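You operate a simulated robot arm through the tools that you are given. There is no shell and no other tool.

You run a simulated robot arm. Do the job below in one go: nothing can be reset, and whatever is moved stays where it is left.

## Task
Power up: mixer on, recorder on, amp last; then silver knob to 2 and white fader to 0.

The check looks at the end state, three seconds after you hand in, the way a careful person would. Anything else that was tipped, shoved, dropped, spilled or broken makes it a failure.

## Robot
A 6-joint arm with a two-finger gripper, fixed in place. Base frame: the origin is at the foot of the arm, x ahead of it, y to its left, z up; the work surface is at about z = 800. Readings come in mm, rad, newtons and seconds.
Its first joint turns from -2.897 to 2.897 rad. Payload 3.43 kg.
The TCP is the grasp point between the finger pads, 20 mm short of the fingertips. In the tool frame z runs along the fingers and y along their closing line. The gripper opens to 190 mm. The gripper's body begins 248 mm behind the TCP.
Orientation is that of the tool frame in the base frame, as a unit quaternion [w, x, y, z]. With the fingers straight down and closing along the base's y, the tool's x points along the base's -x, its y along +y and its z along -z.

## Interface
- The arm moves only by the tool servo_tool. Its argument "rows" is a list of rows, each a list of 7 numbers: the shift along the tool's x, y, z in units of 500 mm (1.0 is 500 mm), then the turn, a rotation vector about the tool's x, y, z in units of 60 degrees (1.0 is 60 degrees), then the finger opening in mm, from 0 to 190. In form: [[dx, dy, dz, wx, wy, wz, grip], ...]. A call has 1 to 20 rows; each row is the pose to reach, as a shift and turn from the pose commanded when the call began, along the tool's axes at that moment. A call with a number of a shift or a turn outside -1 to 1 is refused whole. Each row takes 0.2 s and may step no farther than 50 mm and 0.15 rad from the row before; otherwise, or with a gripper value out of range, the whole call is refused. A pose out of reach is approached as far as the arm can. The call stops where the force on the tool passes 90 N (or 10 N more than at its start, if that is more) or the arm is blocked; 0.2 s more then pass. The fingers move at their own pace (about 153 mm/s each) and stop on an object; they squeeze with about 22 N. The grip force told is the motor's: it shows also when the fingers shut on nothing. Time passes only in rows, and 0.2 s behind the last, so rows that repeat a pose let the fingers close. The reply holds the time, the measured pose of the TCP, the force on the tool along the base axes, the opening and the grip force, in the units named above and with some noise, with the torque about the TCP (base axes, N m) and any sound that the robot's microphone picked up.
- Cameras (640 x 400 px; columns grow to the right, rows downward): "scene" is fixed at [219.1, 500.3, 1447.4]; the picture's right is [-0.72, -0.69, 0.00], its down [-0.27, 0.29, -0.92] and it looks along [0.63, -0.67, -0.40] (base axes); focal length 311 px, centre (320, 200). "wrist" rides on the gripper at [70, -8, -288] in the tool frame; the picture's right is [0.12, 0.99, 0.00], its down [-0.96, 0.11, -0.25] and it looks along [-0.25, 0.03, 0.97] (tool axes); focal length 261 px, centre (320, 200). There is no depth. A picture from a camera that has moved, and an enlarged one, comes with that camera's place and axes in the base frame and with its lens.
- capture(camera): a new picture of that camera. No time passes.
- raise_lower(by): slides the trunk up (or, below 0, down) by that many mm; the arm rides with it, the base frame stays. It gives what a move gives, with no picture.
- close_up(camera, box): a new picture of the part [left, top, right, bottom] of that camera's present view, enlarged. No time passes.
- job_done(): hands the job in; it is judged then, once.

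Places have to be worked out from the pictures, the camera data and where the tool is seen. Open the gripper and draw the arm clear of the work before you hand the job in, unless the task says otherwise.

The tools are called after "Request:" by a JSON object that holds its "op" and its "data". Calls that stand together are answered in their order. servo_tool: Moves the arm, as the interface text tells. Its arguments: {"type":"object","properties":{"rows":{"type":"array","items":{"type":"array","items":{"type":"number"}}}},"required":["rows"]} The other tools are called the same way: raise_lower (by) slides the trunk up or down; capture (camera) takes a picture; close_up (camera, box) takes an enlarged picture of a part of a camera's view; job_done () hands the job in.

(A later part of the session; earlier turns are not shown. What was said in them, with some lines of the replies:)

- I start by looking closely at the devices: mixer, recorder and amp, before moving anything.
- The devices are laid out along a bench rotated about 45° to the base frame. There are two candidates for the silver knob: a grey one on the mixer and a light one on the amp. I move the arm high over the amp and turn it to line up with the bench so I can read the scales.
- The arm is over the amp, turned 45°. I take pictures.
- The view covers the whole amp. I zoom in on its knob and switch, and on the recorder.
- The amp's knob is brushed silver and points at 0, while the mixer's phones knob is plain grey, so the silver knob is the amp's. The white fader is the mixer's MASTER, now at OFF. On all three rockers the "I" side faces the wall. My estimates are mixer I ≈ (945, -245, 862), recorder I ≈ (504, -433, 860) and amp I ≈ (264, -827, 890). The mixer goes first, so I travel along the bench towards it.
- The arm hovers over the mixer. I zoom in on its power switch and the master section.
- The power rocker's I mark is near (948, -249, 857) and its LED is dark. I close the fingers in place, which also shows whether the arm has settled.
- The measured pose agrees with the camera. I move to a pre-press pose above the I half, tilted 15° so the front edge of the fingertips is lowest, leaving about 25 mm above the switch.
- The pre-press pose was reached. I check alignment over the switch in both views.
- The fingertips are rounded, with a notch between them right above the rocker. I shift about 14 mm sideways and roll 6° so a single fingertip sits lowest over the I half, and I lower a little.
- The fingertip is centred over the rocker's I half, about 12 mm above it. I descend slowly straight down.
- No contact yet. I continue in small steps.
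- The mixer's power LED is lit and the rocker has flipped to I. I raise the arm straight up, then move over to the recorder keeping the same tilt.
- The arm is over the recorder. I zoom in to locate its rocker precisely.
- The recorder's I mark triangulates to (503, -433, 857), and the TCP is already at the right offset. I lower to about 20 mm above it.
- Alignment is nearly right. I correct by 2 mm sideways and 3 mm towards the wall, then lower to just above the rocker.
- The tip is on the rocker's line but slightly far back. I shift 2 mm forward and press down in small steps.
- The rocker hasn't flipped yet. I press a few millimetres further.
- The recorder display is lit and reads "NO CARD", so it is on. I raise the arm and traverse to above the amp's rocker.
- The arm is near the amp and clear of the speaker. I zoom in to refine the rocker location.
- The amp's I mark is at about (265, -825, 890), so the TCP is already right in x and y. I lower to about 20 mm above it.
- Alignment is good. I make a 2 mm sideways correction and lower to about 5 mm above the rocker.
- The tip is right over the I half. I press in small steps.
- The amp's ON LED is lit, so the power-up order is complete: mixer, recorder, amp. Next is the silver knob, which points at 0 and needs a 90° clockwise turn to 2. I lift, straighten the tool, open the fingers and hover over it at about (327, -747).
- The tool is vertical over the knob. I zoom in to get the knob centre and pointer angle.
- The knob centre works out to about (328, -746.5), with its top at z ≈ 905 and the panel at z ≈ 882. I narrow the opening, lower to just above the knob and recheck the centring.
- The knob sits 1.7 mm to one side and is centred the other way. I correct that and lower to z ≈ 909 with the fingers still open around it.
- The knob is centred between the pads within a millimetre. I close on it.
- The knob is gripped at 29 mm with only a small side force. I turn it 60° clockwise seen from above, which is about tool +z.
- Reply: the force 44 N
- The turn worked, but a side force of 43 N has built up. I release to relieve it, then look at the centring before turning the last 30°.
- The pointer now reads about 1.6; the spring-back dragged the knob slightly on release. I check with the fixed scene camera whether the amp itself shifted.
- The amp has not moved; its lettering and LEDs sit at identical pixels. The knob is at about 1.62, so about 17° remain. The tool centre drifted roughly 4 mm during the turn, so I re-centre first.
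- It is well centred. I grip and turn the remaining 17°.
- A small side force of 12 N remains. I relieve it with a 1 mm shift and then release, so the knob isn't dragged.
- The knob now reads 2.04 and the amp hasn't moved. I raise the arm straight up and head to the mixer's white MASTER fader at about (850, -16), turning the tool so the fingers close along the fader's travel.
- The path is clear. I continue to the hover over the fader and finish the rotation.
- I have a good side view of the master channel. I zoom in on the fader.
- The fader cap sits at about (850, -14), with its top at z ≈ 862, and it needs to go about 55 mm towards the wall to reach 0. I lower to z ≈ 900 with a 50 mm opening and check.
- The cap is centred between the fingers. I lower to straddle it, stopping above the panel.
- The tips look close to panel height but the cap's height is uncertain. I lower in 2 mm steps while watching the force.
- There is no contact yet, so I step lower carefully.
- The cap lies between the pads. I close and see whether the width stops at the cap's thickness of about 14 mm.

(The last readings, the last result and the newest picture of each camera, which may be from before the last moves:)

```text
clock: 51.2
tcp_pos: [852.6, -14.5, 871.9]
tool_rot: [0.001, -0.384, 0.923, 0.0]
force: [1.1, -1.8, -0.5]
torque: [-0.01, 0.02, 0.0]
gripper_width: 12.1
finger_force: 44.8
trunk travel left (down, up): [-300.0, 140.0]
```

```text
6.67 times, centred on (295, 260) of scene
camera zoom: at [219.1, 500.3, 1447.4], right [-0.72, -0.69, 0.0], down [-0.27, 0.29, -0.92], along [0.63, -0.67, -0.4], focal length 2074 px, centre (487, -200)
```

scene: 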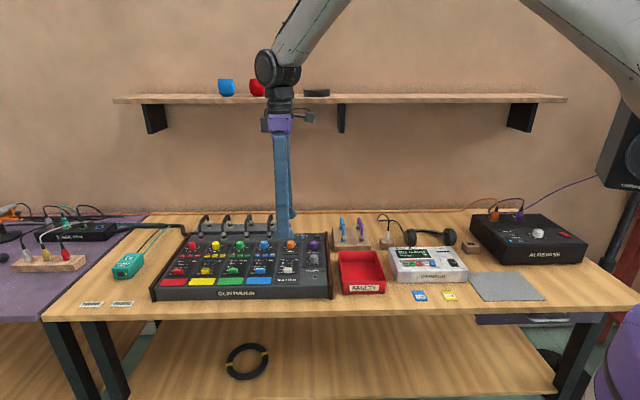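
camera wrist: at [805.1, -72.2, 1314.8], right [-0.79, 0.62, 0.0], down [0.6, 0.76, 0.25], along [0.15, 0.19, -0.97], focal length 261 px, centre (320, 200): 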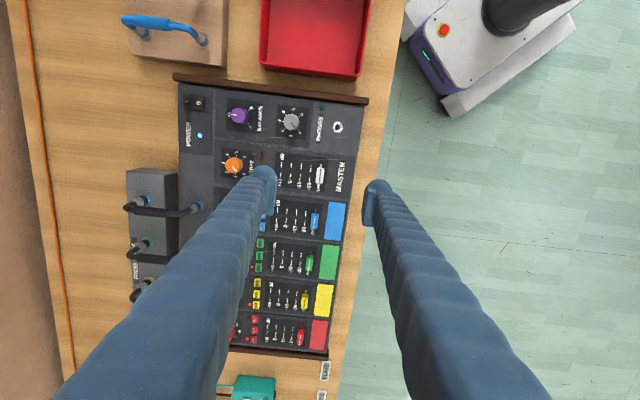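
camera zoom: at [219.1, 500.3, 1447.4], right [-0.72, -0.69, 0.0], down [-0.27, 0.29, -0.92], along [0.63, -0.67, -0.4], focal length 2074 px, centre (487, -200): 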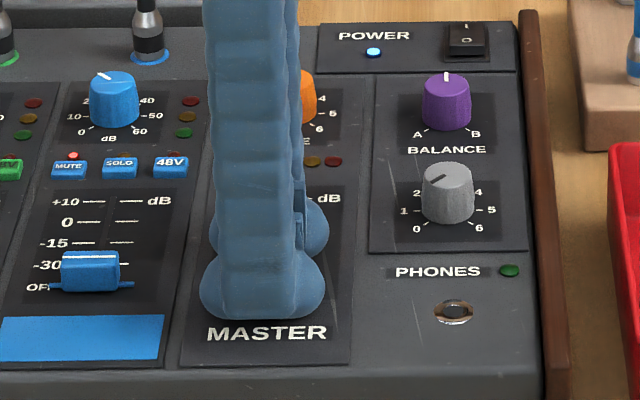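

The cap is gripped at 12 mm. The marks are about 17.7 mm apart, so OFF to 0 is about 53 mm. I slide 47 mm towards the wall in small steps, then check.

Request:
{"op": "servo_tool", "data": {"rows": [[0, -0.016, -0.001, 0, 0, 0, 5], [0, -0.032, -0.001, 0, 0, 0, 5], [0, -0.048, -0.001, 0, 0, 0, 5], [0, -0.064, -0.001, 0, 0, 0, 5], [0, -0.08, -0.001, 0, 0, 0, 5], [0, -0.094, -0.001, 0, 0, 0, 5], [0, -0.094, -0.001, 0, 0, 0, 5]]}}

Request:
{"op": "close_up", "data": {"camera": "wrist", "box": [270, 140, 370, 220]}}

Request:
{"op": "close_up", "data": {"camera": "scene", "box": [265, 230, 325, 290]}}

```text
clock: 52.8
tcp_pos: [884.2, -46.6, 872.0]
tool_rot: [0.0, -0.384, 0.924, -0.001]
force: [7.0, 5.4, -13.1]
torque: [0.21, -0.25, -0.06]
gripper_width: 11.7
finger_force: 44.7
trunk travel left (down, up): [-300.0, 140.0]
```

```text
5.00 times, centred on (320, 180) of wrist
camera zoom: at [840.6, -103.3, 1160.0], right [-0.79, 0.62, 0.0], down [0.6, 0.76, 0.25], along [0.15, 0.19, -0.97], focal length 1303 px, centre (320, 300)
```

zoom: 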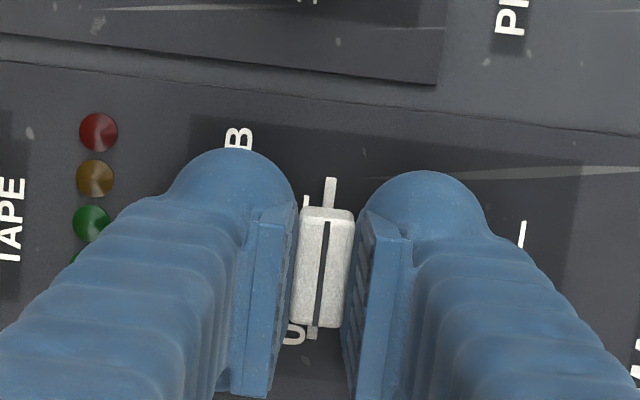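

```text
6.67 times, centred on (295, 260) of scene
camera zoom: at [219.1, 500.3, 1447.4], right [-0.72, -0.69, 0.0], down [-0.27, 0.29, -0.92], along [0.63, -0.67, -0.4], focal length 2074 px, centre (487, -200)
```

zoom: 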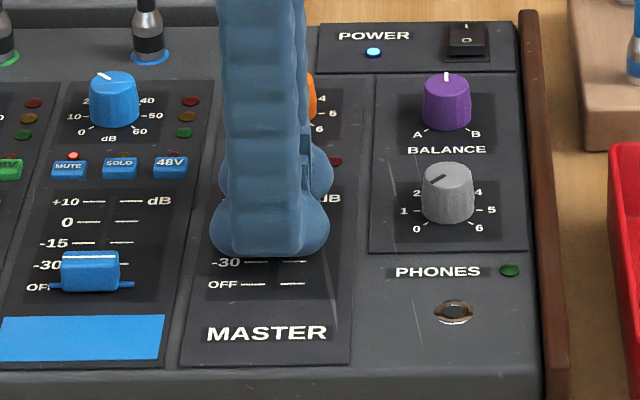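

About 5.6 mm remain to the 0 tick. I finish the slide and undo the slight upward pull.

Request:
{"op": "servo_tool", "data": {"rows": [[0, -0.0056, 0.001, 0, 0, 0, 5], [0, -0.0112, 0.001, 0, 0, 0, 5], [0, -0.0112, 0.001, 0, 0, 0, 5]]}}

Request:
{"op": "close_up", "data": {"camera": "wrist", "box": [290, 160, 350, 210]}}

```text
clock: 53.6
tcp_pos: [889.0, -50.4, 873.8]
tool_rot: [-0.001, -0.383, 0.924, 0.001]
force: [4.7, 5.8, -15.3]
torque: [0.04, -0.03, -0.05]
gripper_width: 11.8
finger_force: 44.7
trunk travel left (down, up): [-300.0, 140.0]
```

```text
8.00 times, centred on (320, 185) of wrist
camera zoom: at [844.9, -107.0, 1160.1], right [-0.79, 0.62, 0.0], down [0.6, 0.76, 0.25], along [0.15, 0.19, -0.97], focal length 2085 px, centre (320, 320)
```

zoom: 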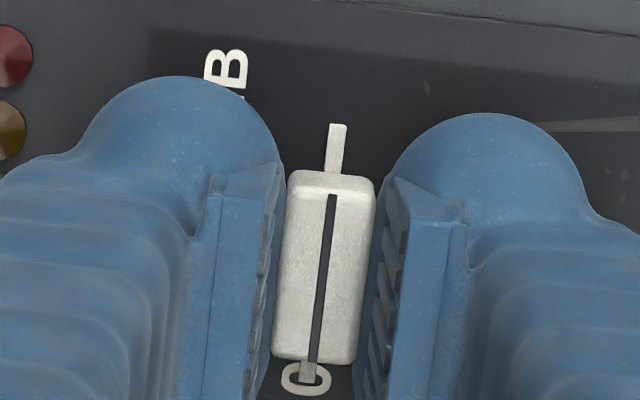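

The wing now covers the 0 tick and there is almost no force along the slot. I release gently and check.

Request:
{"op": "servo_tool", "data": {"rows": [[0, 0, 0, 0, 0, 0, 20], [0, 0, 0, 0, 0, 0, 40], [0, 0, 0, 0, 0, 0, 50], [0, 0, 0, 0, 0, 0, 50]]}}

Request:
{"op": "close_up", "data": {"camera": "wrist", "box": [280, 150, 360, 220]}}

Request:
{"op": "close_up", "data": {"camera": "wrist", "box": [300, 165, 340, 205]}}

```text
clock: 54.6
tcp_pos: [889.5, -51.6, 873.9]
tool_rot: [0.001, -0.383, 0.924, 0.0]
force: [0.3, -0.9, 0.9]
torque: [-0.01, 0.0, -0.01]
gripper_width: 50.1
finger_force: 0.1
trunk travel left (down, up): [-300.0, 140.0]
```

```text
5.71 times, centred on (320, 185) of wrist
camera zoom: at [844.0, -107.4, 1161.4], right [-0.79, 0.62, 0.0], down [0.6, 0.76, 0.25], along [0.15, 0.19, -0.97], focal length 1489 px, centre (320, 286)
```

zoom: 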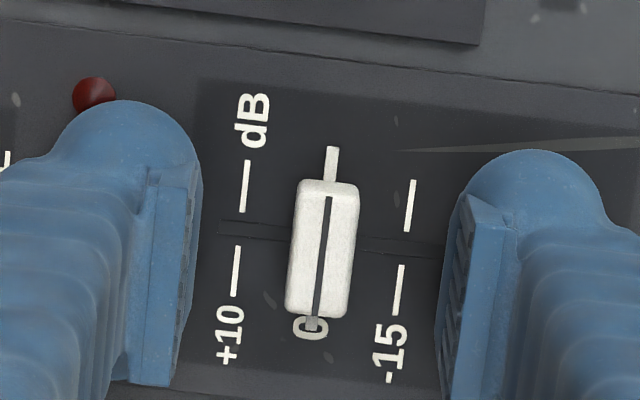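

```text
10.00 times, centred on (320, 185) of wrist
camera zoom: at [844.0, -107.4, 1161.4], right [-0.79, 0.62, 0.0], down [0.6, 0.76, 0.25], along [0.15, 0.19, -0.97], focal length 2606 px, centre (320, 350)
```

zoom: 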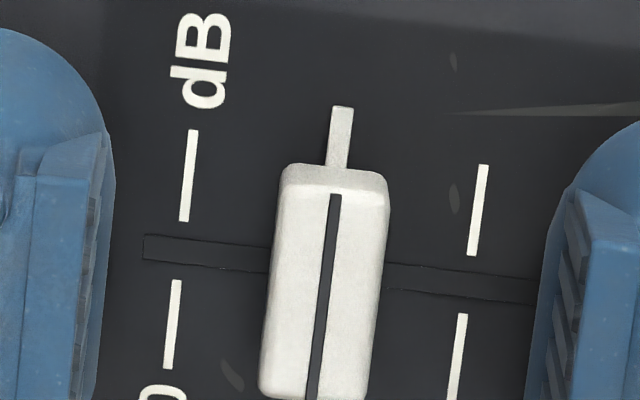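

The wing sits on the 0 mark within about 0.2 mm. I raise straight up and pull back to a clear pose.

Request:
{"op": "servo_tool", "data": {"rows": [[0, 0, -0.05, 0, 0, 0, 50], [0, 0, -0.14, 0, 0, 0, 50], [0, 0, -0.23, 0, 0, 0, 60], [0, 0, -0.32, 0, 0, 0, 80], [0, 0, -0.41, 0, 0, 0, 100], [0, 0, -0.5, 0, 0, 0, 120], [0, 0, -0.58, 0, 0, 0, 120], [0, 0, -0.58, 0, 0, 0, 120]]}}

Request:
{"op": "capture", "data": {"camera": "wrist"}}

Request:
{"op": "close_up", "data": {"camera": "scene", "box": [150, 205, 340, 305]}}

Request:
{"op": "close_up", "data": {"camera": "scene", "box": [330, 205, 600, 310]}}

```text
clock: 56.4
tcp_pos: [888.5, -51.0, 1164.8]
tool_rot: [0.001, -0.384, 0.923, 0.001]
force: [-0.2, 0.0, 0.4]
torque: [0.03, 0.01, 0.02]
gripper_width: 120.1
finger_force: 0.1
trunk travel left (down, up): [-300.0, 140.0]
```

```text
taken
camera wrist: at [844.0, -107.9, 1452.5], right [-0.79, 0.62, 0.0], down [0.6, 0.76, 0.25], along [0.15, 0.19, -0.97], focal length 261 px, centre (320, 200)
```

wrist: 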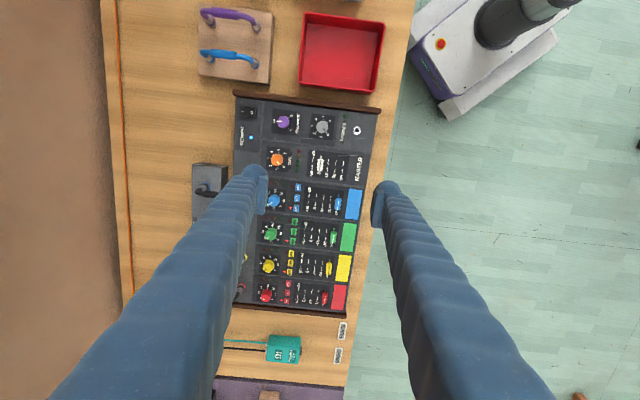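

```text
3.37 times, centred on (245, 255) of scene
camera zoom: at [219.1, 500.3, 1447.4], right [-0.72, -0.69, 0.0], down [-0.27, 0.29, -0.92], along [0.63, -0.67, -0.4], focal length 1048 px, centre (573, 15)
```

zoom: 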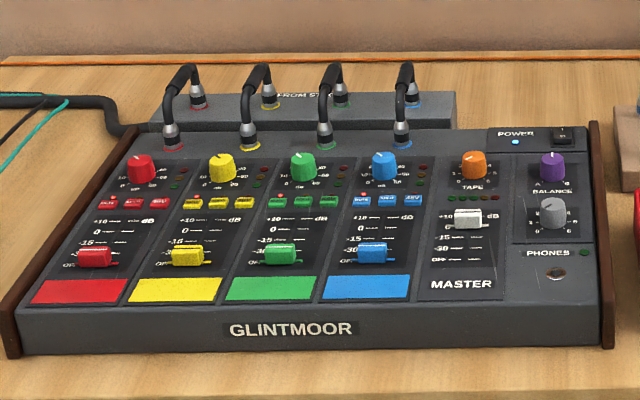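

```text
2.37 times, centred on (465, 258) of scene
camera zoom: at [219.1, 500.3, 1447.4], right [-0.72, -0.69, 0.0], down [-0.27, 0.29, -0.92], along [0.63, -0.67, -0.4], focal length 737 px, centre (-24, 64)
```

zoom: 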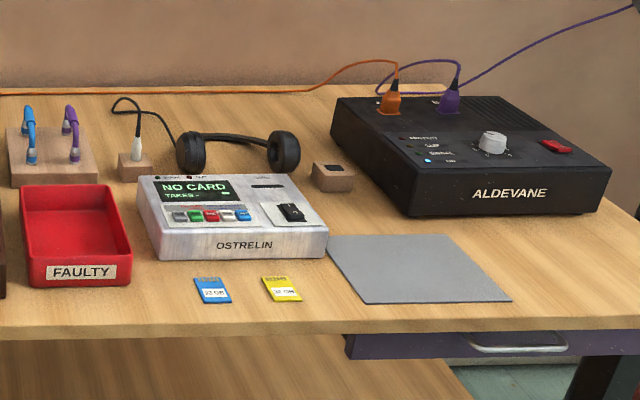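

All three devices are lit, the fader is at 0 and nothing is disturbed. I retract the arm to a clear pose near its start.

Request:
{"op": "servo_tool", "data": {"rows": [[0.0821, 0.0292, 0, 0, 0, 0, 120], [0.1642, 0.0584, 0, 0, 0, 0, 120], [0.2463, 0.0875, 0, 0, 0, 0, 120], [0.3284, 0.1167, 0, 0, 0, 0, 140], [0.4106, 0.1459, 0, 0, 0, 0, 160], [0.4927, 0.1751, 0, 0, 0, 0, 180], [0.5748, 0.2042, 0, 0, 0, 0, 190], [0.6569, 0.2334, 0, 0, 0, 0, 190], [0.739, 0.2626, 0, 0, 0, 0, 190], [0.739, 0.2626, 0, 0, 0, 0, 190]]}}

Request:
{"op": "capture", "data": {"camera": "scene"}}

Request:
{"op": "close_up", "data": {"camera": "scene", "box": [265, 230, 325, 290]}}

Request:
{"op": "close_up", "data": {"camera": "scene", "box": [510, 215, 590, 265]}}

Request:
{"op": "capture", "data": {"camera": "wrist"}}

```text
clock: 58.6
tcp_pos: [533.2, -221.3, 1162.4]
tool_rot: [0.0, -0.384, 0.923, -0.001]
force: [0.1, -0.4, -0.2]
torque: [0.06, 0.03, 0.0]
gripper_width: 189.8
finger_force: 0.1
trunk travel left (down, up): [-300.0, 140.0]
```

```text
taken
```

scene: 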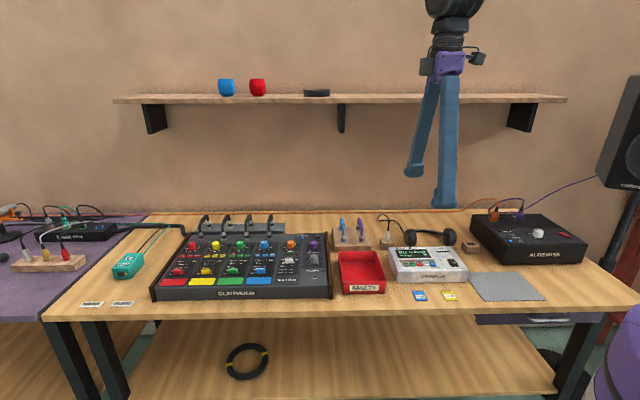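

```text
6.67 times, centred on (295, 260) of scene
camera zoom: at [219.1, 500.3, 1447.4], right [-0.72, -0.69, 0.0], down [-0.27, 0.29, -0.92], along [0.63, -0.67, -0.4], focal length 2074 px, centre (487, -200)
```

zoom: 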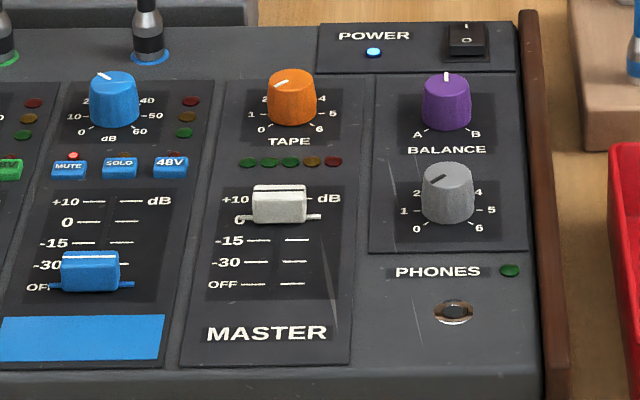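

```text
8.00 times, centred on (550, 240) of scene
camera zoom: at [219.1, 500.3, 1447.4], right [-0.72, -0.69, 0.0], down [-0.27, 0.29, -0.92], along [0.63, -0.67, -0.4], focal length 2488 px, centre (-1520, -120)
```

zoom: 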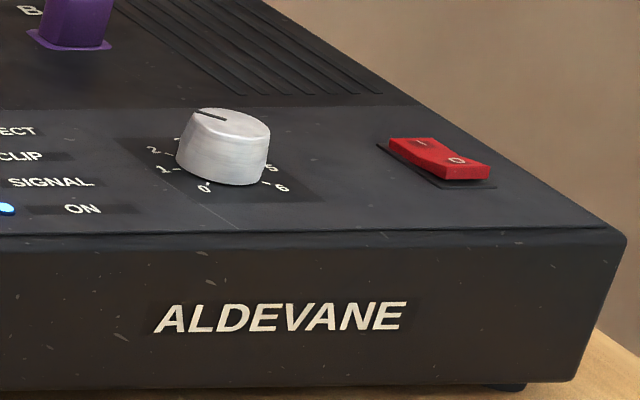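

```text
taken
camera wrist: at [487.8, -277.5, 1450.8], right [-0.79, 0.62, 0.0], down [0.6, 0.76, 0.25], along [0.15, 0.2, -0.97], focal length 261 px, centre (320, 200)
```

wrist: 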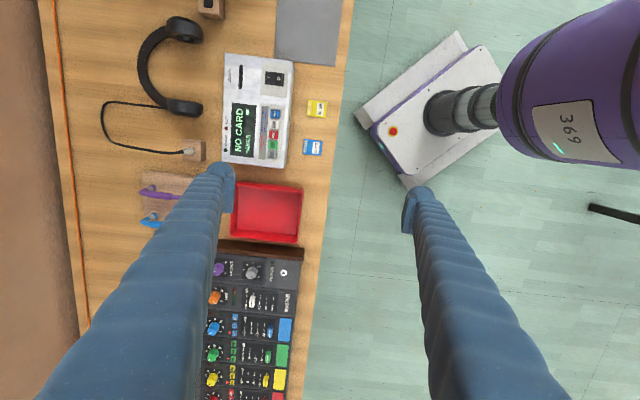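

The final views show the mixer, recorder and amp all lit, the amp's silver knob at 2 and the white MASTER fader on 0. Nothing else has moved, the gripper is open and the arm is clear, so I hand the job in.

Request:
{"op": "job_done", "data": {}}

```text
The job is handed in.
```

The job is handed in: everything is powered up in the order you gave, and both controls are set.

- **Power:** I switched on the mixer, then the recorder, then the amp. The mixer and amp power lights are on. The recorder's display is lit and shows "NO CARD".
- **Silver knob:** I set the amp's knob to 2; it reads about 2.04 in the close-up. The mixer also has a plain grey phones knob, but the amp's is the brushed silver one, so I took that as the one you meant.
- **White fader:** The mixer's MASTER fader is on the 0 dB mark, within about 0.2 mm.

While I was turning the amp knob, the side force briefly reached 43 N. I released the knob and re-centred before finishing the turn. The scene camera showed the amp had not moved.

Nothing else looks disturbed in the final pictures. The gripper is open and the arm is clear of the work.
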